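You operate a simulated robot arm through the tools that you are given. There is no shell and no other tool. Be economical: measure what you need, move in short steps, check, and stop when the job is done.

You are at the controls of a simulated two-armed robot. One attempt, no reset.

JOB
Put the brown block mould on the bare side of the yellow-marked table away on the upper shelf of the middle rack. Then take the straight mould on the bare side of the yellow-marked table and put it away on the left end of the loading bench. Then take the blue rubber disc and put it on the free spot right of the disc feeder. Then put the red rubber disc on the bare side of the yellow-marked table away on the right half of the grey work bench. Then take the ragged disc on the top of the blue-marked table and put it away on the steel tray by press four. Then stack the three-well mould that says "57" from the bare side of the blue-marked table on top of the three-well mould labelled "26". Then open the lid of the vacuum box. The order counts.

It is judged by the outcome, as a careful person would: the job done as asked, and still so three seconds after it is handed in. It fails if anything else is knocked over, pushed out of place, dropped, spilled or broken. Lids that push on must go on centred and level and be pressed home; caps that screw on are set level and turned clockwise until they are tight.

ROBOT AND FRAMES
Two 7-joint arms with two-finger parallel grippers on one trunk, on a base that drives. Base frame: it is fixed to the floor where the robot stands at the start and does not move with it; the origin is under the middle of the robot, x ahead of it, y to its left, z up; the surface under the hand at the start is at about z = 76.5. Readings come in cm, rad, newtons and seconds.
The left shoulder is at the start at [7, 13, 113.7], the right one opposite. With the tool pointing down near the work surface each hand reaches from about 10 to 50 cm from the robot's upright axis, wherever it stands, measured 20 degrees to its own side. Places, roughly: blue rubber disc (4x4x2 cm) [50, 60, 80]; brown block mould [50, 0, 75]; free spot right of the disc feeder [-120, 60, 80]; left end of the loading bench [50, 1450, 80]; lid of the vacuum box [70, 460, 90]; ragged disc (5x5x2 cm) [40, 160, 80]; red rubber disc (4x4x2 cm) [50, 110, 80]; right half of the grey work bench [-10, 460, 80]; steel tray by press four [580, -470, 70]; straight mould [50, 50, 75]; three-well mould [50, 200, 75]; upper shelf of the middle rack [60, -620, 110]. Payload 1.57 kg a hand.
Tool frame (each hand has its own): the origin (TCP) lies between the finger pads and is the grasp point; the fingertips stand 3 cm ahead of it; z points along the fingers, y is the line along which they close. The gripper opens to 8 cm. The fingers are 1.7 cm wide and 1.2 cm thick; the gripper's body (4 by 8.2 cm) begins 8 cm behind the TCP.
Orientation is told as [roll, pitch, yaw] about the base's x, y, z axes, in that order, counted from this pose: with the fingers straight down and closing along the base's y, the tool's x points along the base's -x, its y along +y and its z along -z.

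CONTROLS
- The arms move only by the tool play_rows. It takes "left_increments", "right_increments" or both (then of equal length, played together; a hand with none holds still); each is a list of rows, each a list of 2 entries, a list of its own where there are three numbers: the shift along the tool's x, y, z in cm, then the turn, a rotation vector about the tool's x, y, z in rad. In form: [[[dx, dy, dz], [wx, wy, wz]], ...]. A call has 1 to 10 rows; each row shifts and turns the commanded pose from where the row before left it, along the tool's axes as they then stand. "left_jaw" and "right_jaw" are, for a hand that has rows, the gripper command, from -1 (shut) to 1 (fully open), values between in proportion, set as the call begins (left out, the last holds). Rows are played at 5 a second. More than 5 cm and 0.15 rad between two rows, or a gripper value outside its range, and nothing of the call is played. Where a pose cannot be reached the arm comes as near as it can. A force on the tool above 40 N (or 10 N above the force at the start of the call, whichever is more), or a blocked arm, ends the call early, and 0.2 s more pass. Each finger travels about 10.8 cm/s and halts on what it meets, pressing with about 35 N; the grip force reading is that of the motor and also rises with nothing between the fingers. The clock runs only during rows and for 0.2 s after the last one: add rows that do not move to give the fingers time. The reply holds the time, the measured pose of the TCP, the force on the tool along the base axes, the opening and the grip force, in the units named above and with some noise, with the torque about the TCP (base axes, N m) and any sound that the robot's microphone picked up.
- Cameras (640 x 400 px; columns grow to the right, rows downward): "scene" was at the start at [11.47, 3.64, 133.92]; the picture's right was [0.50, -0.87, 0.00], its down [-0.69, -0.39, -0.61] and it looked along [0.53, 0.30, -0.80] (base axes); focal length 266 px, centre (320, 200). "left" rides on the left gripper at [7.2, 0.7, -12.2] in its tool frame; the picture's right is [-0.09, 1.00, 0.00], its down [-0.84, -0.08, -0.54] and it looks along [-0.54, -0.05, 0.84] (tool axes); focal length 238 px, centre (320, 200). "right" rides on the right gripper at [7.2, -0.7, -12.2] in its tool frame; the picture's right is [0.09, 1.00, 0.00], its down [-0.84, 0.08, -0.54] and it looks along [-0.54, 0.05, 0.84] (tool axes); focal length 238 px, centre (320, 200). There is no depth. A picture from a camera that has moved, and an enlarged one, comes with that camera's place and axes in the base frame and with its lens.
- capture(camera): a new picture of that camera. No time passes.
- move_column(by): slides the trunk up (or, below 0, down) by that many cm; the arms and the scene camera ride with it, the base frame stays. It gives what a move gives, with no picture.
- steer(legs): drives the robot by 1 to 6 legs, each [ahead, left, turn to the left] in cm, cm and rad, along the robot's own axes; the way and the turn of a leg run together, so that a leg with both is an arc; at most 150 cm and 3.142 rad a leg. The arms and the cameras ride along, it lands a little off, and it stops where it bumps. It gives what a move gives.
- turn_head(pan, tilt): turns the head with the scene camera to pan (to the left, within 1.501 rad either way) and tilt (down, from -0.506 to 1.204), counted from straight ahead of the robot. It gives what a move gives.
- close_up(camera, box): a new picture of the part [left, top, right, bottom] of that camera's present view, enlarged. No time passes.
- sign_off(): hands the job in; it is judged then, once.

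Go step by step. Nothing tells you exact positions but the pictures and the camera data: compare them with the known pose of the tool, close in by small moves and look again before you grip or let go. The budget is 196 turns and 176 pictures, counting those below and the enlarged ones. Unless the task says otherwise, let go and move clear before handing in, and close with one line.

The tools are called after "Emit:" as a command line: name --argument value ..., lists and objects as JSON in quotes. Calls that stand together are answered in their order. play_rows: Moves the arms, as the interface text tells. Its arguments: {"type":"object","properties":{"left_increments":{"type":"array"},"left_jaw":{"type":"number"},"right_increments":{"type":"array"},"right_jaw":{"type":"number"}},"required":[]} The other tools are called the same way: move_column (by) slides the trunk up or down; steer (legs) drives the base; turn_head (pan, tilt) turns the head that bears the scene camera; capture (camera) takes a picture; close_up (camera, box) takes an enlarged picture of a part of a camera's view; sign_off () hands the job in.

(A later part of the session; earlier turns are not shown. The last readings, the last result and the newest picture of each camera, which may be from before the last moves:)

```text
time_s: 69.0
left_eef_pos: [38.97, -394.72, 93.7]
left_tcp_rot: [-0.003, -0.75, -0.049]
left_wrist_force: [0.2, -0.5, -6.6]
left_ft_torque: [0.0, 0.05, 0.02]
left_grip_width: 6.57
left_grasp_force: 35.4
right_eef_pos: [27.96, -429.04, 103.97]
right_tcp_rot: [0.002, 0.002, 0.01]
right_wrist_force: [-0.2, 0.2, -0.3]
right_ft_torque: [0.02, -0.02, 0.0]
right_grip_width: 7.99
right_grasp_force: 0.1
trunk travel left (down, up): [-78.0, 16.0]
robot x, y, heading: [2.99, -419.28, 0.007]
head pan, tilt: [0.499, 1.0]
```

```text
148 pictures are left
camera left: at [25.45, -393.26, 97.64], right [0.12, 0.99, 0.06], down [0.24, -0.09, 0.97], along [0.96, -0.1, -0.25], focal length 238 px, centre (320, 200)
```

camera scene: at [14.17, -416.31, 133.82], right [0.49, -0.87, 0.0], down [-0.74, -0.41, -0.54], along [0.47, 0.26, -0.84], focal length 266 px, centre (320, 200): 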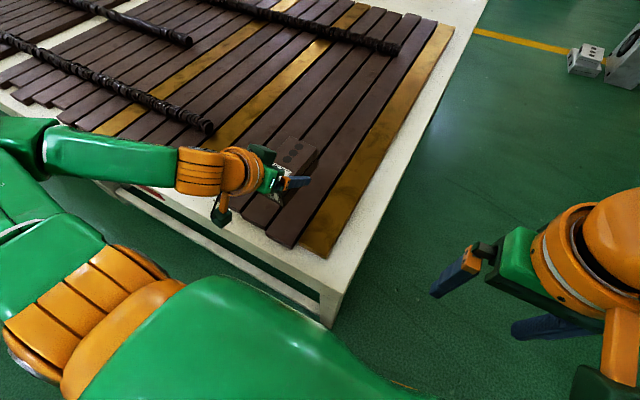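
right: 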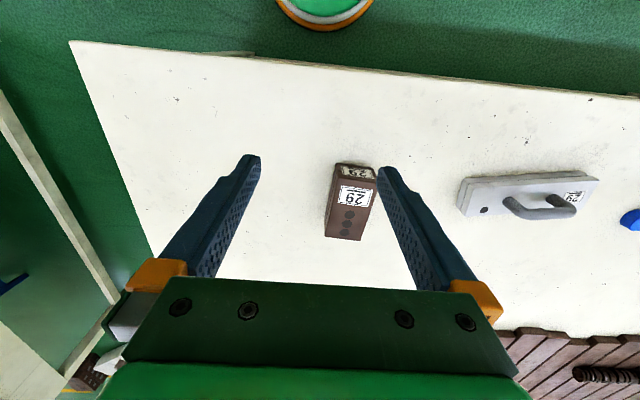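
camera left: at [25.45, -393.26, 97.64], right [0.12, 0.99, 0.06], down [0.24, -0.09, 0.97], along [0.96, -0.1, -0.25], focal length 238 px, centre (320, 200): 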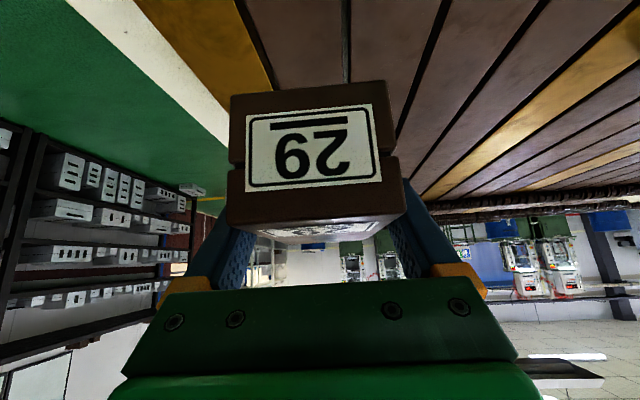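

The block is held level with the hand pitched. I'll back off, turn to the rack and approach at raised height.

Emit:
steer --legs '[[-47, 0, 0], [0, 0, -1.55], [95, 0, 0]]'

Emit:
move_column --by 15

Emit:
play_rows --left_increments '[[[-1.7, 0, -1.83], [0, 0, 0]], [[-1.7, 0, -1.83], [0, 0, 0]], [[-1.36, 0, -1.46], [0, 0, 0]], [[0, 0, 0], [0, 0, 0]]]'

Emit:
turn_head --pan 0.5 --tilt 0.5

Emit:
capture --camera "scene"

```text
time_s: 80.2
left_eef_pos: [-15.88, -550.2, 93.77]
left_tcp_rot: [-0.004, -0.751, -1.6]
left_wrist_force: [0.1, 0.0, -7.5]
left_ft_torque: [0.06, 0.03, 0.01]
left_grip_width: 6.6
left_grasp_force: 35.0
right_eef_pos: [-50.46, -539.77, 103.93]
right_tcp_rot: [-0.001, 0.001, -1.543]
right_wrist_force: [-1.0, -0.1, -0.4]
right_ft_torque: [-0.01, -0.02, 0.0]
right_grip_width: 8.0
right_grasp_force: 0.0
trunk travel left (down, up): [-78.0, 16.0]
robot x, y, heading: [-41.86, -514.61, -1.546]
head pan, tilt: [0.499, 1.0]
```

```text
time_s: 81.9
left_eef_pos: [-16.08, -550.35, 108.58]
left_tcp_rot: [-0.005, -0.748, -1.599]
left_wrist_force: [0.3, 0.4, -7.9]
left_ft_torque: [0.03, 0.0, -0.04]
left_grip_width: 6.57
left_grasp_force: 34.7
right_eef_pos: [-50.55, -539.86, 119.22]
right_tcp_rot: [-0.001, 0.001, -1.543]
right_wrist_force: [-0.1, -0.7, -0.1]
right_ft_torque: [0.01, 0.02, -0.03]
right_grip_width: 7.99
right_grasp_force: 0.0
trunk travel left (down, up): [-93.0, 1.0]
robot x, y, heading: [-41.94, -514.7, -1.545]
head pan, tilt: [0.499, 1.0]
```

```text
time_s: 82.9
left_eef_pos: [-15.7, -550.88, 115.59]
left_tcp_rot: [-0.004, -0.748, -1.601]
left_wrist_force: [0.1, 1.0, -7.2]
left_ft_torque: [0.05, 0.0, 0.03]
left_grip_width: 6.58
left_grasp_force: 35.3
left hand out of reach, approached as far as the arm can: row 1
right_eef_pos: [-50.46, -539.81, 119.02]
right_tcp_rot: [0.0, 0.001, -1.544]
right_wrist_force: [-0.5, 0.2, 0.1]
right_ft_torque: [0.03, 0.02, -0.05]
right_grip_width: 8.0
right_grasp_force: 0.1
trunk travel left (down, up): [-93.0, 1.0]
robot x, y, heading: [-41.78, -514.46, -1.542]
head pan, tilt: [0.499, 1.0]
```

```text
time_s: 83.8
left_eef_pos: [-15.76, -550.84, 115.49]
left_tcp_rot: [-0.007, -0.749, -1.601]
left_wrist_force: [0.5, -0.4, -7.0]
left_ft_torque: [0.07, -0.01, 0.0]
left_grip_width: 6.55
left_grasp_force: 35.2
right_eef_pos: [-50.47, -539.85, 118.96]
right_tcp_rot: [0.001, 0.001, -1.544]
right_wrist_force: [0.4, 0.0, 0.0]
right_ft_torque: [-0.02, 0.0, 0.02]
right_grip_width: 8.0
right_grasp_force: 0.1
trunk travel left (down, up): [-93.0, 1.0]
robot x, y, heading: [-41.79, -514.61, -1.548]
head pan, tilt: [0.499, 0.499]
```

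```text
147 pictures are left
camera scene: at [-36.94, -527.8, 152.92], right [-0.86, -0.5, 0.0], down [-0.24, 0.42, -0.88], along [0.44, -0.76, -0.48], focal length 266 px, centre (320, 200)
```

scene: 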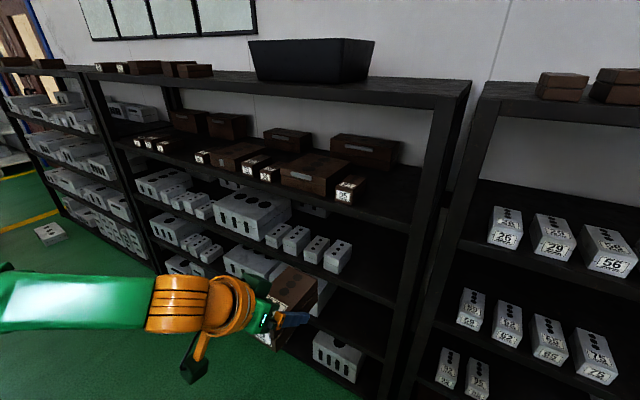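

I'll enlarge the target slot to measure it precisely.

Emit:
close_up --camera "scene" --box '[270, 110, 480, 250]'

```text
2.86 times, centred on (375, 180) of scene
camera zoom: at [-36.94, -527.8, 152.92], right [-0.86, -0.5, 0.0], down [-0.24, 0.42, -0.88], along [0.44, -0.76, -0.48], focal length 759 px, centre (163, 257)
```

zoom: 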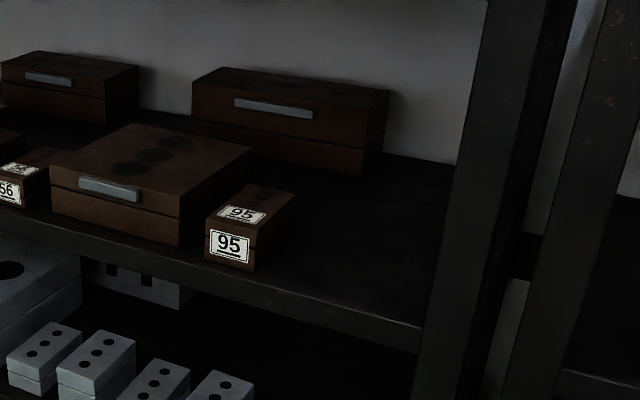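

The slot spans x≈-5..-26 with the shelf front at y≈-602, so I aim the block's centre at about [-16, -610]. I'll retract the right hand and drive in most of the way.

Emit:
play_rows --right_increments '[[[4, 0, 0], [0, 0, 0]], [[4, 0, 0], [0, 0, 0]], [[3, 0, 0], [0, 0, 0]], [[0, 0, 0], [0, 0, 0]]]'

Emit:
steer --legs '[[40, -1, 0]]'

Emit:
capture --camera "scene"

Emit:
capture --camera "left"

```text
time_s: 84.3
left_eef_pos: [-15.62, -550.71, 115.49]
left_tcp_rot: [-0.006, -0.748, -1.6]
left_wrist_force: [0.2, 0.0, -7.1]
left_ft_torque: [0.02, 0.0, 0.0]
left_grip_width: 6.59
left_grasp_force: 34.5
right_eef_pos: [-50.77, -535.6, 119.12]
right_tcp_rot: [-0.007, -0.016, -1.559]
right_wrist_force: [-25.1, -109.3, 0.7]
right_ft_torque: [14.86, -3.49, 2.4]
right_grip_width: 8.0
right_grasp_force: 0.1
right hand out of reach, approached as far as the arm can: row 2
trunk travel left (down, up): [-93.0, 1.0]
robot x, y, heading: [-41.4, -514.59, -1.542]
head pan, tilt: [0.499, 0.499]
stopped in row 2 (right hand): the force on the tool passed its limit at 357 N (the readings are from after the stop); the commanded pose is now the measured one
```

```text
time_s: 85.1
left_eef_pos: [-15.67, -550.97, 115.37]
left_tcp_rot: [-0.006, -0.745, -1.6]
left_wrist_force: [0.0, -0.1, -6.7]
left_ft_torque: [0.05, 0.0, 0.05]
left_grip_width: 6.59
left_grasp_force: 34.7
right_eef_pos: [-50.74, -535.77, 119.16]
right_tcp_rot: [-0.006, -0.016, -1.564]
right_wrist_force: [-5.3, -20.0, 2.1]
right_ft_torque: [2.83, -0.65, 0.41]
right_grip_width: 7.99
right_grasp_force: 0.1
trunk travel left (down, up): [-93.0, 1.0]
robot x, y, heading: [-41.63, -514.62, -1.54]
head pan, tilt: [0.499, 0.499]
stopped in leg 1: the force on the tool passed its limit at 128 N (the readings are from after the stop); the commanded pose is now the measured one
```

```text
145 pictures are left
camera scene: at [-36.91, -527.84, 152.94], right [-0.86, -0.5, 0.0], down [-0.24, 0.41, -0.88], along [0.44, -0.76, -0.48], focal length 266 px, centre (320, 200)
```

scene: 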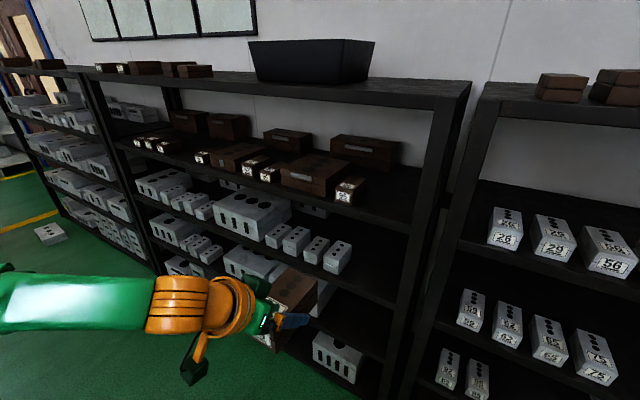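

```text
144 pictures are left
camera left: at [-14.59, -537.26, 119.49], right [0.99, -0.1, 0.06], down [-0.08, -0.25, 0.97], along [-0.08, -0.96, -0.25], focal length 238 px, centre (320, 200)
```

left: 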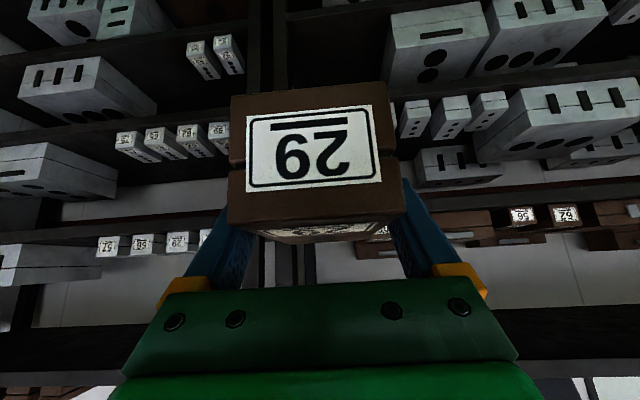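

The right hand bumped the robot's own chest. I'll free it forward and outward, leaving the left hand as it is.

Emit:
play_rows --right_increments '[[[-3, 0, 0], [0, 0, 0]], [[-1, -3, 0], [0, 0, 0]], [[0, -4, 0], [0, 0, 0]], [[0, -4, 0], [0, 0, 0]], [[0, -4, 0], [0, 0, 0]], [[2, 0, -1], [0, 0, 0]], [[0, 0, 0], [0, 0, 0]]]'

Emit:
turn_head --pan -0.6 --tilt 0.8

Emit:
capture --camera "scene"

```text
time_s: 86.7
left_eef_pos: [-15.7, -551.07, 115.4]
left_tcp_rot: [-0.007, -0.745, -1.599]
left_wrist_force: [-0.5, 0.5, -7.6]
left_ft_torque: [0.06, 0.03, 0.03]
left_grip_width: 6.57
left_grasp_force: 35.1
right_eef_pos: [-65.84, -538.09, 120.28]
right_tcp_rot: [-0.006, -0.013, -1.563]
right_wrist_force: [-0.6, 0.6, -0.4]
right_ft_torque: [0.04, 0.03, 0.0]
right_grip_width: 7.99
right_grasp_force: 0.0
trunk travel left (down, up): [-93.0, 1.0]
robot x, y, heading: [-41.84, -514.93, -1.541]
head pan, tilt: [0.499, 0.499]
```

```text
time_s: 88.0
left_eef_pos: [-15.66, -550.93, 115.4]
left_tcp_rot: [-0.006, -0.746, -1.6]
left_wrist_force: [0.0, 0.9, -7.2]
left_ft_torque: [0.09, 0.0, 0.01]
left_grip_width: 6.59
left_grasp_force: 35.4
right_eef_pos: [-65.88, -538.09, 120.3]
right_tcp_rot: [-0.007, -0.015, -1.563]
right_wrist_force: [0.1, -0.2, 0.2]
right_ft_torque: [0.03, -0.07, -0.01]
right_grip_width: 7.98
right_grasp_force: 0.0
trunk travel left (down, up): [-93.0, 1.0]
robot x, y, heading: [-41.64, -515.03, -1.542]
head pan, tilt: [-0.6, 0.799]
```

```text
143 pictures are left
camera scene: at [-45.87, -526.93, 150.35], right [-0.84, 0.54, 0.0], down [0.39, 0.6, -0.7], along [-0.38, -0.59, -0.72], focal length 266 px, centre (320, 200)
```

scene: 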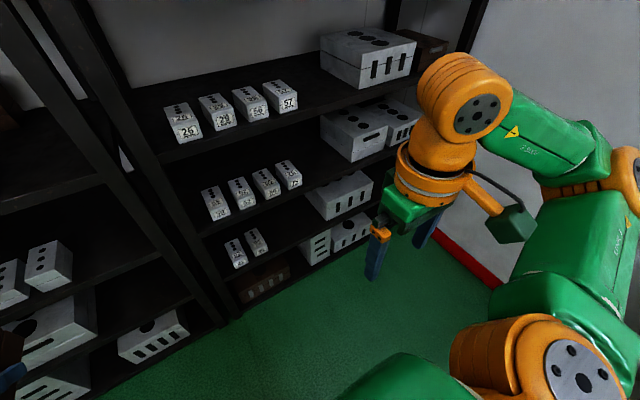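

I'm moving the right hand further back and out in small steps.

Emit:
play_rows --right_increments '[[[1, -3, 0], [0, 0, 0]], [[2, -3, 0], [0, 0, 0]], [[2, -2, 0], [0, 0, 0]], [[2, 0, 0], [0, 0, 0]], [[0, 0, 0], [0, 0, 0]]]'

Emit:
capture --camera "scene"

```text
time_s: 89.2
left_eef_pos: [-15.77, -551.01, 115.42]
left_tcp_rot: [-0.005, -0.745, -1.601]
left_wrist_force: [1.1, -0.5, -7.0]
left_ft_torque: [0.07, 0.01, -0.02]
left_grip_width: 6.58
left_grasp_force: 35.3
right_eef_pos: [-68.35, -535.81, 119.0]
right_tcp_rot: [0.078, -0.02, -1.533]
right_wrist_force: [0.5, 0.7, 0.3]
right_ft_torque: [0.0, -0.01, -0.02]
right_grip_width: 8.0
right_grasp_force: 0.0
right hand out of reach, approached as far as the arm can: row 1, 2, 3, 4
trunk travel left (down, up): [-93.0, 1.0]
robot x, y, heading: [-41.98, -514.8, -1.546]
head pan, tilt: [-0.6, 0.799]
```

```text
142 pictures are left
camera scene: at [-45.94, -526.86, 150.35], right [-0.84, 0.54, 0.0], down [0.39, 0.6, -0.7], along [-0.38, -0.59, -0.72], focal length 266 px, centre (320, 200)
```

scene: 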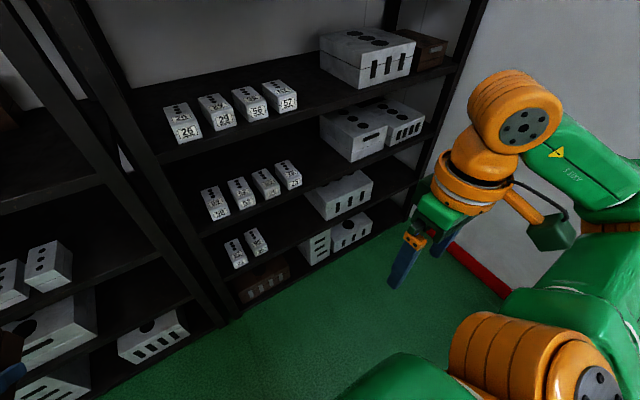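

I'd rather extend the left arm 9 cm forward so the robot can stay farther from the rack.

Emit:
play_rows --left_increments '[[[-2.2, 0, 2.04], [0, 0, 0]], [[-2.2, 0, 2.04], [0, 0, 0]], [[-2.2, 0, 2.04], [0, 0, 0]], [[0, 0, 0], [0, 0, 0]]]'

Emit:
turn_head --pan 0.4 --tilt 0.6

```text
time_s: 90.2
left_eef_pos: [-16.13, -560.04, 115.45]
left_tcp_rot: [-0.006, -0.746, -1.6]
left_wrist_force: [0.0, 0.1, -6.7]
left_ft_torque: [0.07, 0.0, -0.02]
left_grip_width: 6.61
left_grasp_force: 35.2
right_eef_pos: [-68.27, -535.98, 118.98]
right_tcp_rot: [0.078, -0.019, -1.533]
right_wrist_force: [-0.3, -0.1, -0.4]
right_ft_torque: [-0.01, 0.03, -0.01]
right_grip_width: 8.0
right_grasp_force: 0.0
trunk travel left (down, up): [-93.0, 1.0]
robot x, y, heading: [-42.07, -514.75, -1.545]
head pan, tilt: [-0.6, 0.799]
```

```text
time_s: 91.5
left_eef_pos: [-16.06, -560.08, 115.49]
left_tcp_rot: [-0.005, -0.747, -1.6]
left_wrist_force: [0.5, 1.0, -7.1]
left_ft_torque: [0.04, -0.01, -0.03]
left_grip_width: 6.58
left_grasp_force: 35.6
right_eef_pos: [-68.27, -535.89, 119.13]
right_tcp_rot: [0.077, -0.018, -1.535]
right_wrist_force: [0.2, 0.1, 0.1]
right_ft_torque: [-0.01, -0.02, 0.02]
right_grip_width: 8.0
right_grasp_force: 0.1
trunk travel left (down, up): [-93.0, 1.0]
robot x, y, heading: [-41.75, -515.01, -1.548]
head pan, tilt: [0.4, 0.6]
```

Emit:
steer --legs '[[32, -1.2, 0]]'

Emit:
capture --camera "scene"

Emit:
capture --camera "left"

```text
time_s: 93.6
left_eef_pos: [-16.12, -591.57, 115.48]
left_tcp_rot: [-0.006, -0.748, -1.598]
left_wrist_force: [0.6, 0.3, -7.8]
left_ft_torque: [0.01, 0.01, 0.02]
left_grip_width: 6.59
left_grasp_force: 35.0
right_eef_pos: [-68.47, -567.5, 119.12]
right_tcp_rot: [0.077, -0.021, -1.532]
right_wrist_force: [-0.4, 1.2, 0.0]
right_ft_torque: [-0.03, -0.01, -0.04]
right_grip_width: 8.01
right_grasp_force: 0.0
trunk travel left (down, up): [-93.0, 1.0]
robot x, y, heading: [-42.1, -546.7, -1.545]
head pan, tilt: [0.4, 0.6]
```

```text
141 pictures are left
camera scene: at [-38.1, -559.68, 152.05], right [-0.91, -0.42, 0.0], down [-0.24, 0.51, -0.83], along [0.34, -0.75, -0.56], focal length 266 px, centre (320, 200)
```

scene: 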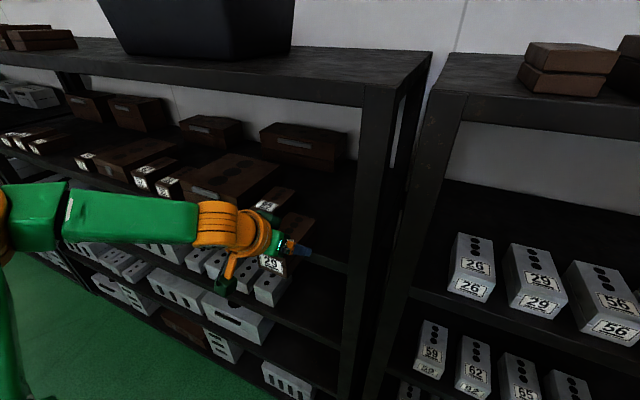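

```text
140 pictures are left
camera left: at [-15.17, -577.93, 119.6], right [0.99, -0.1, 0.06], down [-0.08, -0.24, 0.97], along [-0.08, -0.97, -0.25], focal length 238 px, centre (320, 200)
```

left: 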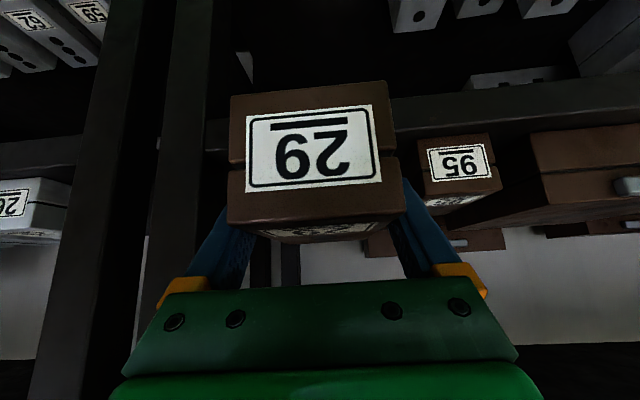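

The slot spans x≈-6..-30, the shelf surface is at z≈107.8 and its front edge at y≈-598. I'll drive in 14 cm and shift 1.5 cm right.

Emit:
steer --legs '[[14, -1.9, 0]]'

Emit:
capture --camera "left"

Emit:
capture --camera "scene"

```text
time_s: 94.9
left_eef_pos: [-17.66, -605.37, 115.52]
left_tcp_rot: [-0.008, -0.75, -1.597]
left_wrist_force: [0.5, 0.4, -7.2]
left_ft_torque: [0.02, 0.0, 0.0]
left_grip_width: 6.6
left_grasp_force: 35.1
right_eef_pos: [-69.82, -581.35, 119.02]
right_tcp_rot: [0.077, -0.023, -1.53]
right_wrist_force: [-0.5, 0.1, -0.9]
right_ft_torque: [-0.05, 0.0, 0.01]
right_grip_width: 8.0
right_grasp_force: 0.0
trunk travel left (down, up): [-93.0, 1.0]
robot x, y, heading: [-43.73, -560.74, -1.531]
head pan, tilt: [0.4, 0.6]
```

```text
139 pictures are left
camera left: at [-16.55, -591.73, 119.64], right [0.99, -0.1, 0.06], down [-0.08, -0.24, 0.97], along [-0.08, -0.97, -0.25], focal length 238 px, centre (320, 200)
```

left: 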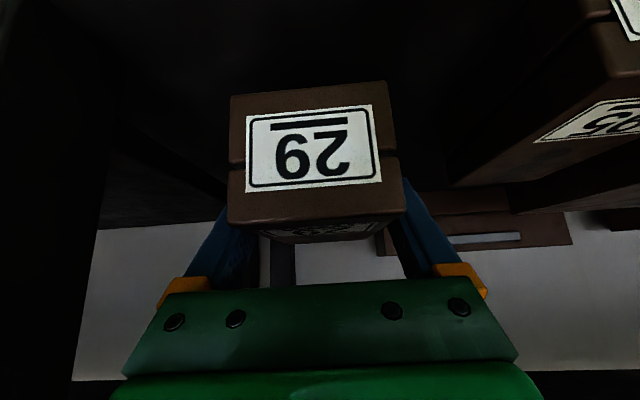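

```text
138 pictures are left
camera scene: at [-39.48, -573.45, 152.08], right [-0.91, -0.42, 0.0], down [-0.24, 0.51, -0.83], along [0.34, -0.75, -0.56], focal length 266 px, centre (320, 200)
```

scene: 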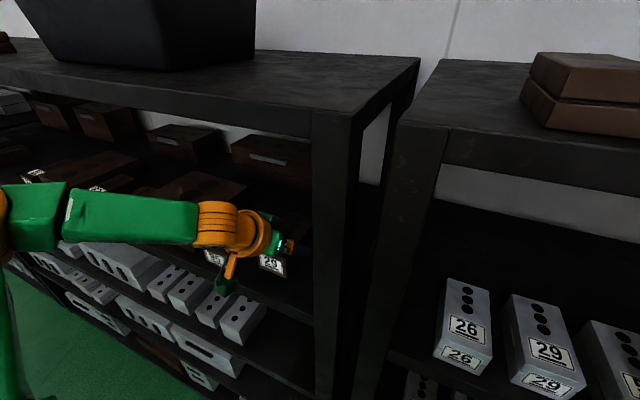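

The block is inside the slot. I'll lower it gently in steps until it touches.

Emit:
play_rows --left_increments '[[[0.68, 0, 0.73], [0, 0, 0]], [[0.68, 0, 0.73], [0, 0, 0]], [[0.68, 0, 0.73], [0, 0, 0]], [[0.34, 0, 0.366], [0, 0, 0]], [[0.2, 0, 0.22], [0, 0, 0]], [[0, 0, 0], [0, 0, 0]]]'

Emit:
capture --camera "left"

```text
time_s: 96.3
left_eef_pos: [-17.78, -605.77, 111.97]
left_tcp_rot: [-0.001, -0.752, -1.601]
left_wrist_force: [4.5, -7.8, 19.6]
left_ft_torque: [-0.68, -0.69, -0.16]
left_grip_width: 6.58
left_grasp_force: 35.0
right_eef_pos: [-70.08, -581.7, 118.99]
right_tcp_rot: [0.08, -0.021, -1.531]
right_wrist_force: [0.9, 0.2, 0.4]
right_ft_torque: [-0.01, 0.01, 0.0]
right_grip_width: 8.02
right_grasp_force: 0.1
trunk travel left (down, up): [-93.0, 1.0]
robot x, y, heading: [-43.42, -560.73, -1.537]
head pan, tilt: [0.4, 0.6]
```

```text
137 pictures are left
camera left: at [-16.71, -592.06, 115.98], right [0.99, -0.1, 0.06], down [-0.08, -0.24, 0.97], along [-0.08, -0.97, -0.24], focal length 238 px, centre (320, 200)
```

left: 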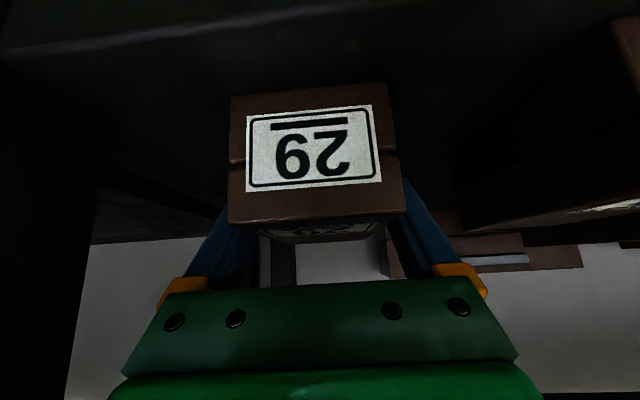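

The block is resting on the shelf. I'll unload, open and retreat along the fingers.

Emit:
play_rows --left_increments '[[[-0.14, 0, -0.14], [0, 0, 0]], [[0, 0, 0], [0, 0, 0]]]'

Emit:
play_rows --left_increments '[[[0, 0, 0], [0, 0, 0]], [[0, 0, 0], [0, 0, 0]], [[0, 0, 0], [0, 0, 0]], [[0, 0, -1.5], [0, 0, 0]], [[0, 0, -3], [0, 0, 0]], [[0, 0, -3], [0, 0, 0]], [[0, 0, 0], [0, 0, 0]]]' --left_jaw 1

Emit:
capture --camera "left"

```text
time_s: 96.9
left_eef_pos: [-17.83, -605.66, 111.97]
left_tcp_rot: [-0.004, -0.746, -1.6]
left_wrist_force: [4.0, -7.1, 14.1]
left_ft_torque: [-0.93, -0.79, -0.07]
left_grip_width: 6.59
left_grasp_force: 35.4
right_eef_pos: [-69.98, -581.63, 118.97]
right_tcp_rot: [0.079, -0.021, -1.533]
right_wrist_force: [-0.5, 0.3, -0.2]
right_ft_torque: [0.0, 0.03, 0.04]
right_grip_width: 8.01
right_grasp_force: 0.0
trunk travel left (down, up): [-93.0, 1.0]
robot x, y, heading: [-43.64, -560.99, -1.539]
head pan, tilt: [0.4, 0.6]
```

```text
time_s: 98.5
left_eef_pos: [-17.66, -600.69, 117.52]
left_tcp_rot: [-0.003, -0.746, -1.6]
left_wrist_force: [0.1, -1.0, -0.4]
left_ft_torque: [-0.02, 0.0, 0.0]
left_grip_width: 8.0
left_grasp_force: 0.0
right_eef_pos: [-69.99, -581.7, 118.93]
right_tcp_rot: [0.076, -0.022, -1.532]
right_wrist_force: [0.4, -0.6, -0.1]
right_ft_torque: [0.03, -0.01, 0.03]
right_grip_width: 8.0
right_grasp_force: 0.2
trunk travel left (down, up): [-93.0, 1.0]
robot x, y, heading: [-43.53, -560.78, -1.539]
head pan, tilt: [0.4, 0.6]
```

```text
136 pictures are left
camera left: at [-16.64, -587.02, 121.53], right [0.99, -0.1, 0.06], down [-0.08, -0.25, 0.97], along [-0.08, -0.96, -0.25], focal length 238 px, centre (320, 200)
```

left: 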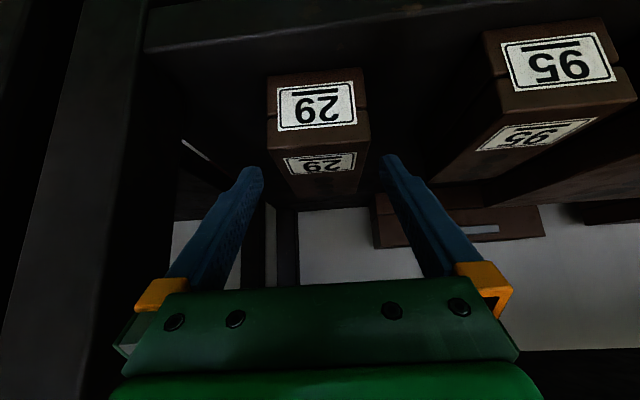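

The brown block sits squarely on the shelf. I'll back out, return down the aisle and turn to table one for the straight mould.

Emit:
steer --legs '[[-55, 0, 0], [-150, 0, -0.03], [-150, 0, 0], [-150, 0, 0], [0, 0, 1.56]]'

Emit:
turn_head --pan 0.7 --tilt 0.5

Emit:
capture --camera "scene"

```text
time_s: 126.5
left_eef_pos: [-4.34, -33.38, 117.4]
left_tcp_rot: [-0.005, -0.745, -0.097]
left_wrist_force: [0.8, 0.8, 0.8]
left_ft_torque: [-0.01, 0.03, -0.01]
left_grip_width: 8.0
left_grasp_force: 0.1
right_eef_pos: [-26.87, -84.16, 119.0]
right_tcp_rot: [0.078, -0.02, -0.03]
right_wrist_force: [0.5, -0.1, -0.5]
right_ft_torque: [0.0, 0.01, -0.02]
right_grip_width: 7.99
right_grasp_force: 0.1
trunk travel left (down, up): [-93.0, 1.0]
robot x, y, heading: [-45.85, -55.91, -0.037]
head pan, tilt: [0.4, 0.6]
```

```text
time_s: 127.3
left_eef_pos: [-4.5, -33.23, 117.48]
left_tcp_rot: [-0.004, -0.746, -0.095]
left_wrist_force: [-1.2, -0.4, -0.4]
left_ft_torque: [0.0, 0.01, 0.03]
left_grip_width: 8.0
left_grasp_force: 0.1
right_eef_pos: [-26.98, -84.11, 119.09]
right_tcp_rot: [0.077, -0.022, -0.028]
right_wrist_force: [0.8, 0.3, -0.8]
right_ft_torque: [0.0, 0.0, -0.01]
right_grip_width: 8.0
right_grasp_force: 0.0
trunk travel left (down, up): [-93.0, 1.0]
robot x, y, heading: [-45.82, -56.46, -0.038]
head pan, tilt: [0.7, 0.499]
```

```text
135 pictures are left
camera scene: at [-33.81, -50.91, 152.95], right [0.61, -0.79, 0.0], down [-0.38, -0.29, -0.88], along [0.69, 0.54, -0.48], focal length 266 px, centre (320, 200)
```

scene: 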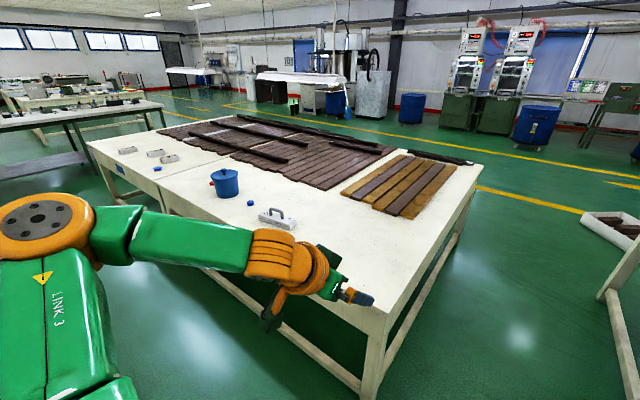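

I'm standing in the aisle with table one ahead, and I can see the straight mould, blue disc, bucket and red disc. I'll straighten the left hand, yaw it for the mould's handle and drive to the table.

Emit:
play_rows --left_increments '[[[0, 0, 0], [0, 0.149, 0]], [[0, 0, 0], [0, 0.149, 0]], [[0, 0, 0], [0, 0.149, 0]], [[0, 0, 0], [0, 0.149, 0]], [[0, 0, 0], [0, 0.149, 0]], [[0, 0, 0], [0, 0, 0]]]'

Emit:
move_column --by -14

Emit:
steer --legs '[[0, 72, 0.035], [40, 0, 0]]'

Emit:
capture --camera "left"

```text
time_s: 128.7
left_eef_pos: [-4.48, -33.23, 117.46]
left_tcp_rot: [-0.003, 0.001, -0.102]
left_wrist_force: [0.6, 0.2, 0.3]
left_ft_torque: [-0.04, -0.01, -0.02]
left_grip_width: 8.0
left_grasp_force: 0.2
right_eef_pos: [-27.0, -84.11, 119.17]
right_tcp_rot: [0.076, -0.02, -0.028]
right_wrist_force: [0.1, 0.1, -1.2]
right_ft_torque: [-0.01, -0.02, 0.01]
right_grip_width: 8.01
right_grasp_force: 0.1
trunk travel left (down, up): [-93.0, 1.0]
robot x, y, heading: [-46.17, -56.18, -0.038]
head pan, tilt: [0.7, 0.499]
```

```text
time_s: 130.4
left_eef_pos: [-4.48, -33.31, 103.51]
left_tcp_rot: [-0.004, -0.001, -0.098]
left_wrist_force: [-0.2, -0.9, -0.2]
left_ft_torque: [0.01, 0.0, -0.01]
left_grip_width: 7.99
left_grasp_force: 0.0
right_eef_pos: [-26.86, -84.23, 105.05]
right_tcp_rot: [0.076, -0.02, -0.031]
right_wrist_force: [-0.1, 0.5, 0.1]
right_ft_torque: [-0.01, -0.02, -0.02]
right_grip_width: 7.99
right_grasp_force: 0.2
trunk travel left (down, up): [-79.0, 15.0]
robot x, y, heading: [-46.1, -56.5, -0.043]
head pan, tilt: [0.7, 0.499]
```

```text
time_s: 136.4
left_eef_pos: [36.21, 40.3, 103.52]
left_tcp_rot: [-0.005, -0.001, -0.064]
left_wrist_force: [-0.3, -0.3, -0.3]
left_ft_torque: [-0.01, -0.05, -0.01]
left_grip_width: 7.98
left_grasp_force: 0.1
right_eef_pos: [15.67, -11.41, 105.02]
right_tcp_rot: [0.077, -0.023, 0.007]
right_wrist_force: [-1.6, -0.2, 0.1]
right_ft_torque: [0.01, -0.01, 0.01]
right_grip_width: 8.01
right_grasp_force: 0.1
trunk travel left (down, up): [-79.0, 15.0]
robot x, y, heading: [-4.22, 16.01, 0.001]
head pan, tilt: [0.7, 0.499]
```

```text
134 pictures are left
camera left: at [29.22, 41.58, 115.7], right [0.16, 0.99, 0.0], down [0.83, -0.13, 0.54], along [0.54, -0.09, -0.84], focal length 238 px, centre (320, 200)
```

left: 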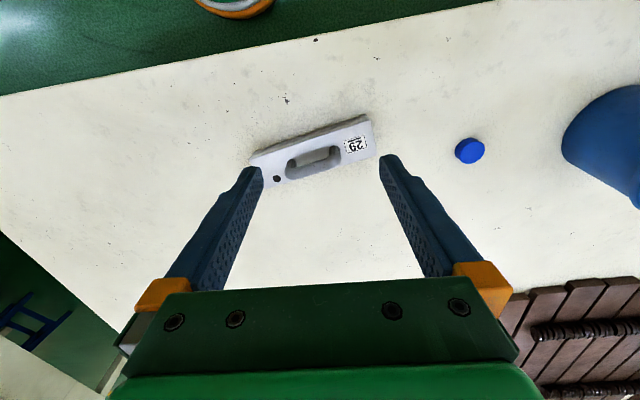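

The mould is about 20 cm long, centred near [44, 38], and its long axis runs almost along y. I'll drive 11 cm closer and yaw the hand to close across the handle.

Emit:
steer --legs '[[11, 0, 0]]'

Emit:
play_rows --left_increments '[[[0.3, -0.2, 0], [0, 0, 0.1356]], [[0.3, -0.2, 0], [0, 0, 0.1356]], [[0.3, -0.2, 0], [0, 0, 0.1356]], [[0.3, -0.2, 0], [0, 0, 0.1356]], [[0.3, -0.2, 0], [0, 0, 0.1356]], [[0, 0, 0], [0, 0, 0.1356]], [[0, 0, 0], [0, 0, 0.1356]], [[0, 0, 0], [0, 0, 0.1356]], [[0, 0, 0], [0, 0, 0.1356]], [[0, 0, 0], [0, 0, 0.1356]]]'

Emit:
capture --camera "left"

```text
time_s: 137.6
left_eef_pos: [47.24, 40.14, 103.65]
left_tcp_rot: [-0.003, -0.004, -0.066]
left_wrist_force: [0.5, 0.6, -0.1]
left_ft_torque: [-0.01, 0.02, -0.04]
left_grip_width: 8.02
left_grasp_force: 0.0
right_eef_pos: [26.29, -11.45, 105.09]
right_tcp_rot: [0.079, -0.022, 0.003]
right_wrist_force: [-0.1, -0.5, -0.3]
right_ft_torque: [0.02, -0.01, -0.01]
right_grip_width: 8.01
right_grasp_force: 0.1
trunk travel left (down, up): [-79.0, 15.0]
robot x, y, heading: [7.05, 15.72, -0.004]
head pan, tilt: [0.7, 0.499]
```

```text
time_s: 139.8
left_eef_pos: [45.87, 39.85, 103.57]
left_tcp_rot: [-0.001, -0.006, -1.423]
left_wrist_force: [-0.2, 0.4, 0.7]
left_ft_torque: [0.0, -0.01, 0.02]
left_grip_width: 7.99
left_grasp_force: 0.0
right_eef_pos: [26.7, -11.38, 105.03]
right_tcp_rot: [0.077, -0.02, 0.004]
right_wrist_force: [-0.9, 0.3, -0.2]
right_ft_torque: [-0.01, -0.03, -0.03]
right_grip_width: 8.03
right_grasp_force: 0.2
trunk travel left (down, up): [-79.0, 15.0]
robot x, y, heading: [7.0, 15.92, -0.005]
head pan, tilt: [0.7, 0.499]
```

```text
133 pictures are left
camera left: at [45.3, 47.14, 115.65], right [1.0, 0.05, 0.0], down [0.05, -0.84, 0.54], along [0.03, -0.54, -0.84], focal length 238 px, centre (320, 200)
```

left: 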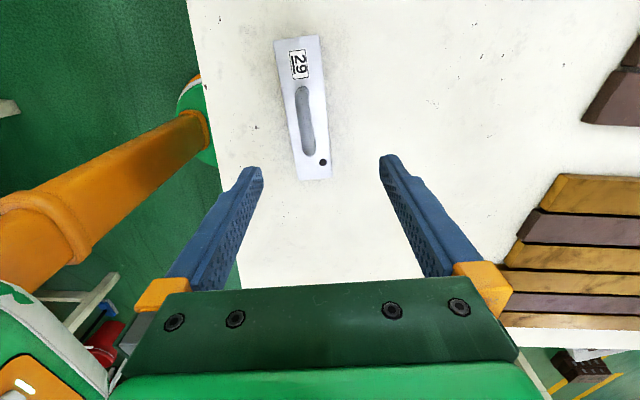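

The hand is well aligned with the handle. I'll centre it over the handle at [43.8, 38.2] and descend partway.

Emit:
play_rows --left_increments '[[[-0.65, -1.15, 3], [0, 0, 0]], [[-0.65, -1.15, 3], [0, 0, 0]], [[0, 0, 3], [0, 0, 0]], [[0, 0, 2.5], [0, 0, 0]], [[0, 0, 0], [0, 0, 0]]]'

Emit:
capture --camera "left"

Emit:
turn_head --pan 0.6 --tilt 1.0

Emit:
capture --camera "scene"

```text
time_s: 141.0
left_eef_pos: [43.6, 37.97, 91.97]
left_tcp_rot: [-0.001, -0.004, -1.423]
left_wrist_force: [0.1, 0.8, -0.1]
left_ft_torque: [0.04, -0.01, 0.01]
left_grip_width: 8.0
left_grasp_force: 0.1
right_eef_pos: [26.7, -11.37, 105.03]
right_tcp_rot: [0.076, -0.02, 0.002]
right_wrist_force: [-0.2, -0.1, -0.3]
right_ft_torque: [0.03, 0.0, 0.02]
right_grip_width: 7.98
right_grasp_force: 0.0
trunk travel left (down, up): [-79.0, 15.0]
robot x, y, heading: [6.85, 15.68, -0.008]
head pan, tilt: [0.7, 0.499]
```

```text
132 pictures are left
camera left: at [43.17, 45.49, 104.12], right [1.0, 0.06, 0.0], down [0.05, -0.84, 0.55], along [0.03, -0.54, -0.84], focal length 238 px, centre (320, 200)
```

left: 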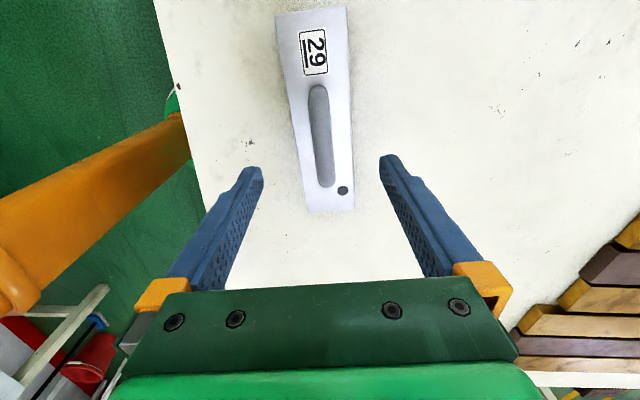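

```text
time_s: 141.9
left_eef_pos: [43.66, 38.04, 91.95]
left_tcp_rot: [-0.002, -0.004, -1.422]
left_wrist_force: [-0.2, 0.2, -0.7]
left_ft_torque: [0.03, 0.02, 0.02]
left_grip_width: 8.0
left_grasp_force: 0.1
right_eef_pos: [26.68, -11.41, 105.08]
right_tcp_rot: [0.076, -0.021, 0.002]
right_wrist_force: [-0.4, -0.5, 0.7]
right_ft_torque: [0.0, 0.0, 0.0]
right_grip_width: 8.0
right_grasp_force: 0.1
trunk travel left (down, up): [-79.0, 15.0]
robot x, y, heading: [6.79, 16.05, -0.002]
head pan, tilt: [0.6, 1.0]
```

```text
131 pictures are left
camera scene: at [17.45, 19.71, 134.85], right [0.56, -0.83, 0.0], down [-0.7, -0.47, -0.54], along [0.45, 0.3, -0.84], focal length 266 px, centre (320, 200)
```

scene: 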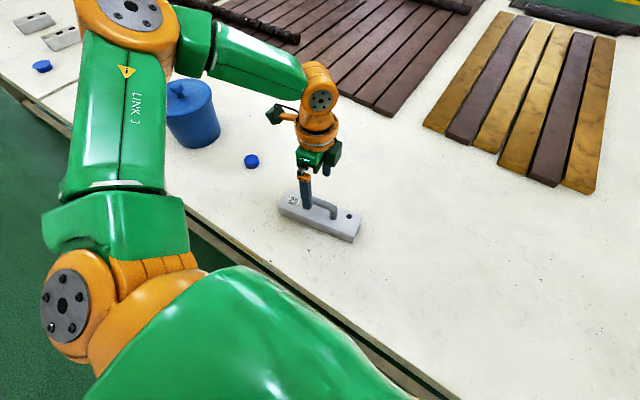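

Emit:
play_rows --left_increments '[[[0.6, 0, 2], [0, 0, 0]], [[0, 0, 2], [0, 0, 0]], [[0, 0, 2], [0, 0, 0]], [[0, 0, 1.5], [0, 0, 0]], [[0, 0, 0], [0, 0, 0]]]'

Emit:
capture --camera "left"

Emit:
close_up --camera "scene" --box '[240, 80, 400, 260]'

```text
time_s: 143.2
left_eef_pos: [43.49, 38.84, 84.61]
left_tcp_rot: [0.001, -0.004, -1.424]
left_wrist_force: [-0.6, 0.9, -0.7]
left_ft_torque: [-0.01, -0.01, 0.0]
left_grip_width: 8.0
left_grasp_force: 0.1
right_eef_pos: [26.65, -11.39, 105.17]
right_tcp_rot: [0.078, -0.021, 0.002]
right_wrist_force: [-0.5, -0.1, -0.1]
right_ft_torque: [0.03, -0.02, 0.01]
right_grip_width: 7.99
right_grasp_force: 0.0
trunk travel left (down, up): [-79.0, 15.0]
robot x, y, heading: [6.51, 15.91, -0.002]
head pan, tilt: [0.6, 1.0]
```

```text
130 pictures are left
camera left: at [43.09, 46.13, 96.67], right [1.0, 0.06, 0.0], down [0.05, -0.84, 0.55], along [0.03, -0.54, -0.84], focal length 238 px, centre (320, 200)
```

left: 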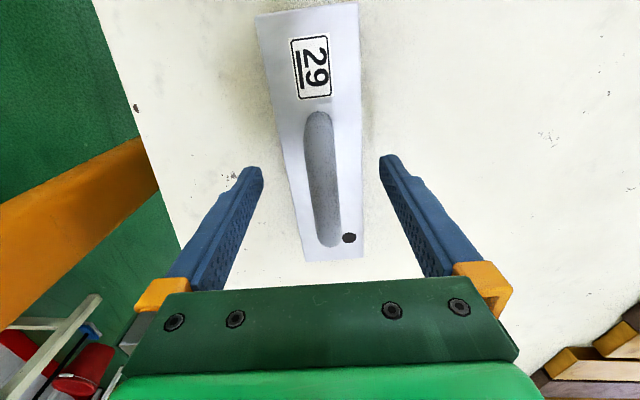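

```text
2.22 times, centred on (320, 170) of scene
camera zoom: at [17.42, 19.73, 134.84], right [0.56, -0.83, 0.0], down [-0.7, -0.47, -0.54], along [0.45, 0.3, -0.84], focal length 590 px, centre (320, 267)
```

zoom: 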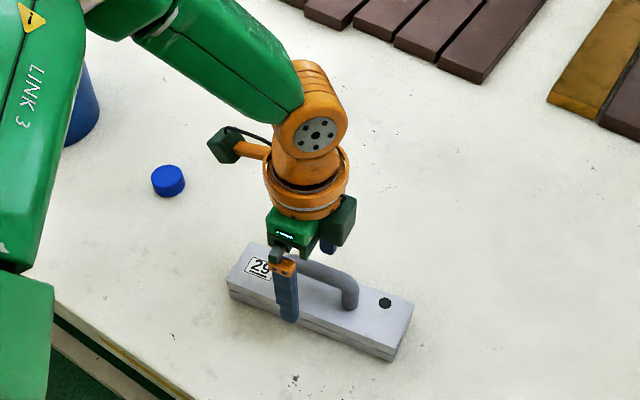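

The handle sits between the fingers at grasp height and the tips are above the body. I'll shift 0.3 cm and close.

Emit:
play_rows --left_increments '[[[0, 0.3, 0.3], [0, 0, 0]], [[0, 0, 0], [0, 0, 0]], [[0, 0, 0], [0, 0, 0]], [[0, 0, 0], [0, 0, 0]], [[0, 0, 0], [0, 0, 0]], [[0, 0, 0], [0, 0, 0]]]' --left_jaw -1

Emit:
capture --camera "left"

```text
time_s: 144.6
left_eef_pos: [43.58, 38.96, 84.59]
left_tcp_rot: [0.001, -0.004, -1.424]
left_wrist_force: [0.4, -0.4, -0.1]
left_ft_torque: [0.02, -0.01, 0.05]
left_grip_width: 1.71
left_grasp_force: 32.8
left hand out of reach, approached as far as the arm can: row 1
right_eef_pos: [26.64, -11.28, 104.98]
right_tcp_rot: [0.076, -0.019, 0.004]
right_wrist_force: [0.7, 0.3, -0.6]
right_ft_torque: [0.0, 0.02, -0.03]
right_grip_width: 8.0
right_grasp_force: 0.0
trunk travel left (down, up): [-79.0, 15.0]
robot x, y, heading: [6.87, 15.66, -0.005]
head pan, tilt: [0.6, 1.0]
```

```text
128 pictures are left
camera left: at [43.21, 46.27, 96.66], right [1.0, 0.06, 0.0], down [0.05, -0.84, 0.55], along [0.03, -0.54, -0.84], focal length 238 px, centre (320, 200)
```

left: 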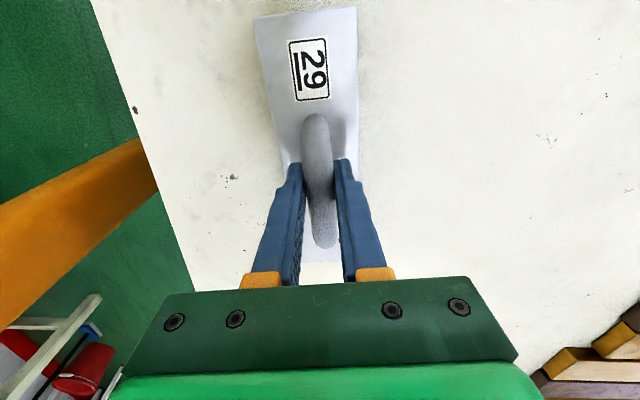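

The handle is gripped (1.7 cm). I'll lift with the trunk and check.

Emit:
move_column --by 12

Emit:
capture --camera "left"

Emit:
turn_head --pan 1.3 --tilt 0.3

Emit:
capture --camera "scene"

```text
time_s: 146.1
left_eef_pos: [43.83, 38.86, 96.51]
left_tcp_rot: [0.0, -0.005, -1.422]
left_wrist_force: [0.2, -0.3, -3.9]
left_ft_torque: [0.06, 0.01, 0.02]
left_grip_width: 1.76
left_grasp_force: 32.2
right_eef_pos: [26.7, -11.28, 116.98]
right_tcp_rot: [0.076, -0.019, 0.005]
right_wrist_force: [0.3, -0.1, 0.1]
right_ft_torque: [0.03, -0.01, 0.0]
right_grip_width: 7.99
right_grasp_force: 0.2
trunk travel left (down, up): [-91.0, 3.0]
robot x, y, heading: [6.57, 16.14, -0.01]
head pan, tilt: [0.6, 1.0]
```

```text
127 pictures are left
camera left: at [43.27, 46.3, 108.64], right [1.0, 0.06, 0.0], down [0.05, -0.84, 0.55], along [0.03, -0.54, -0.84], focal length 238 px, centre (320, 200)
```

left: 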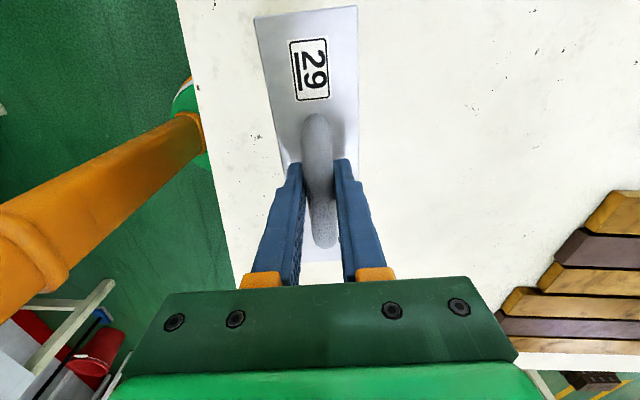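

```text
time_s: 147.1
left_eef_pos: [43.69, 38.87, 96.51]
left_tcp_rot: [0.0, -0.004, -1.423]
left_wrist_force: [-0.4, 0.6, -4.2]
left_ft_torque: [0.05, 0.02, 0.02]
left_grip_width: 1.76
left_grasp_force: 32.2
right_eef_pos: [26.75, -11.41, 116.96]
right_tcp_rot: [0.077, -0.019, 0.004]
right_wrist_force: [0.4, -1.0, 0.4]
right_ft_torque: [0.06, 0.01, 0.0]
right_grip_width: 7.99
right_grasp_force: 0.0
trunk travel left (down, up): [-91.0, 3.0]
robot x, y, heading: [6.69, 15.76, -0.005]
head pan, tilt: [1.3, 0.3]
```

```text
126 pictures are left
camera scene: at [14.32, 24.82, 152.78], right [0.96, -0.27, 0.0], down [-0.08, -0.29, -0.95], along [0.26, 0.92, -0.3], focal length 266 px, centre (320, 200)
```

scene: 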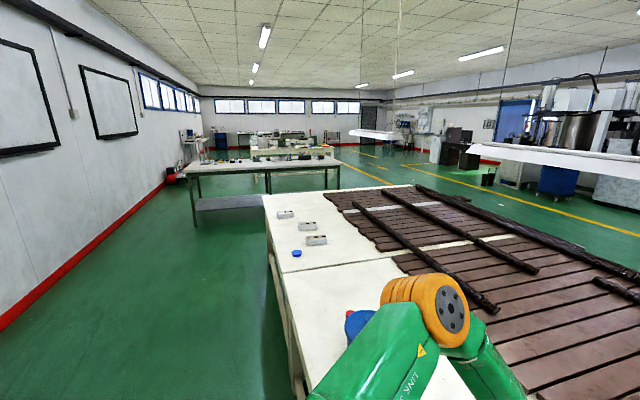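

The mould is securely held at about 0.4 kg. The grey bench blocks the way straight ahead at y≈400, so I'll back off, turn to face +y and drive up before sidestepping.

Emit:
steer --legs '[[-45, 0, 0], [0, 0, 1.571], [150, 0, 0], [120, 0, 0]]'

Emit:
turn_head --pan 0.0 --tilt 0.35

Emit:
capture --camera "scene"

```text
time_s: 166.3
left_eef_pos: [-63.07, 321.29, 96.49]
left_tcp_rot: [0.001, -0.007, 0.159]
left_wrist_force: [0.2, 0.6, -3.6]
left_ft_torque: [0.0, -0.01, -0.02]
left_grip_width: 1.73
left_grasp_force: 32.4
right_eef_pos: [-12.63, 304.85, 117.12]
right_tcp_rot: [0.079, -0.021, 1.587]
right_wrist_force: [0.1, -0.3, 0.2]
right_ft_torque: [0.02, 0.0, -0.01]
right_grip_width: 7.99
right_grasp_force: 0.0
trunk travel left (down, up): [-91.0, 3.0]
robot x, y, heading: [-39.15, 284.67, 1.577]
head pan, tilt: [1.3, 0.3]
```

```text
time_s: 167.8
left_eef_pos: [-63.06, 321.31, 96.5]
left_tcp_rot: [-0.001, -0.008, 0.16]
left_wrist_force: [-1.8, 0.5, -4.5]
left_ft_torque: [-0.01, 0.04, 0.0]
left_grip_width: 1.75
left_grasp_force: 32.0
right_eef_pos: [-12.56, 304.9, 116.97]
right_tcp_rot: [0.077, -0.019, 1.586]
right_wrist_force: [1.1, -0.4, -1.4]
right_ft_torque: [0.0, 0.03, 0.0]
right_grip_width: 7.98
right_grasp_force: 0.0
trunk travel left (down, up): [-91.0, 3.0]
robot x, y, heading: [-39.73, 284.65, 1.58]
head pan, tilt: [0.0, 0.351]
```

```text
125 pictures are left
camera scene: at [-39.78, 298.93, 152.31], right [1.0, 0.01, 0.0], down [0.0, -0.34, -0.94], along [-0.01, 0.94, -0.34], focal length 266 px, centre (320, 200)
```

scene: 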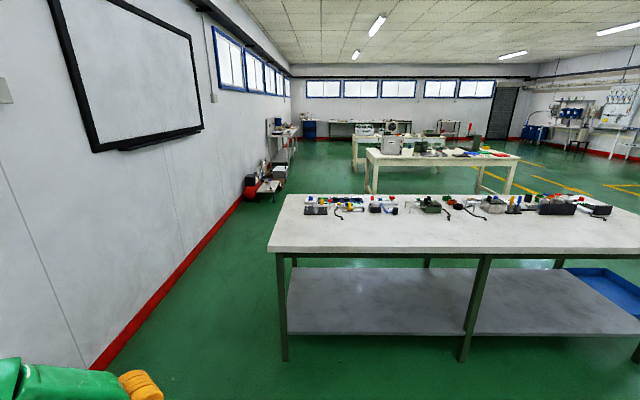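

The corridor left of the grey bench runs from x≈-68 to the wall at -180. I'll sidestep to x≈-122, pass the bench and then come back right.

Emit:
steer --legs '[[0, 82, -0.01], [150, 0, 0], [150, 0, 0], [0, -55, 0], [80, 0, 0]]'

Emit:
capture --camera "scene"

```text
time_s: 192.9
left_eef_pos: [-94.71, 702.25, 96.56]
left_tcp_rot: [0.001, -0.005, 0.164]
left_wrist_force: [-0.4, -1.5, -3.8]
left_ft_torque: [0.02, 0.03, 0.0]
left_grip_width: 1.73
left_grasp_force: 32.4
right_eef_pos: [-44.19, 686.1, 117.07]
right_tcp_rot: [0.077, -0.021, 1.59]
right_wrist_force: [0.2, -0.8, 0.1]
right_ft_torque: [-0.02, 0.0, 0.0]
right_grip_width: 8.0
right_grasp_force: 0.0
trunk travel left (down, up): [-91.0, 3.0]
robot x, y, heading: [-71.07, 665.72, 1.581]
head pan, tilt: [0.0, 0.351]
```

```text
124 pictures are left
camera scene: at [-71.28, 679.89, 152.33], right [1.0, 0.01, 0.0], down [0.0, -0.34, -0.94], along [-0.01, 0.94, -0.34], focal length 266 px, centre (320, 200)
```

scene: 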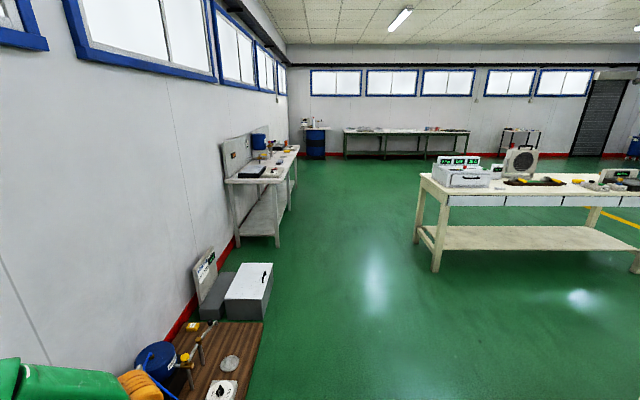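

The loading bench stands along the far wall, with its left end near [50, 1450]. I'll centre in the clear lane and drive toward it.

Emit:
steer --legs '[[0, -30, -0.01], [150, 0, 0], [150, 0, 0], [150, 0, 0], [70, 0, 0]]'

Emit:
capture --camera "scene"

```text
time_s: 219.4
left_eef_pos: [-68.23, 1220.48, 96.56]
left_tcp_rot: [0.003, -0.006, 0.164]
left_wrist_force: [-0.5, -0.5, -5.0]
left_ft_torque: [0.0, 0.06, -0.04]
left_grip_width: 1.73
left_grasp_force: 32.1
right_eef_pos: [-17.54, 1204.31, 117.08]
right_tcp_rot: [0.077, -0.021, 1.592]
right_wrist_force: [1.0, -0.4, -0.8]
right_ft_torque: [0.03, -0.03, 0.0]
right_grip_width: 8.02
right_grasp_force: 0.1
trunk travel left (down, up): [-91.0, 3.0]
robot x, y, heading: [-43.97, 1184.53, 1.58]
head pan, tilt: [0.0, 0.351]
```

```text
123 pictures are left
camera scene: at [-44.65, 1198.23, 152.33], right [1.0, 0.01, 0.0], down [0.0, -0.34, -0.94], along [-0.01, 0.94, -0.34], focal length 266 px, centre (320, 200)
```

scene: 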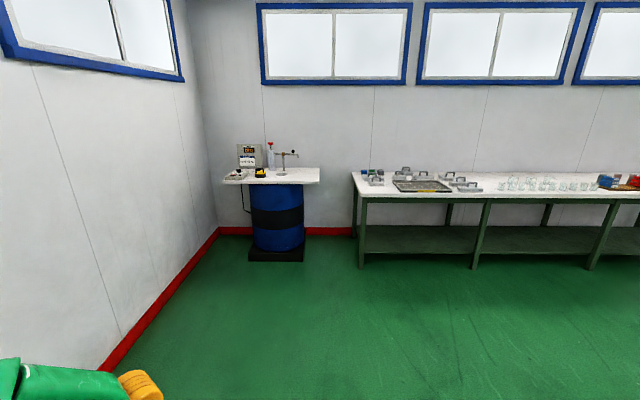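

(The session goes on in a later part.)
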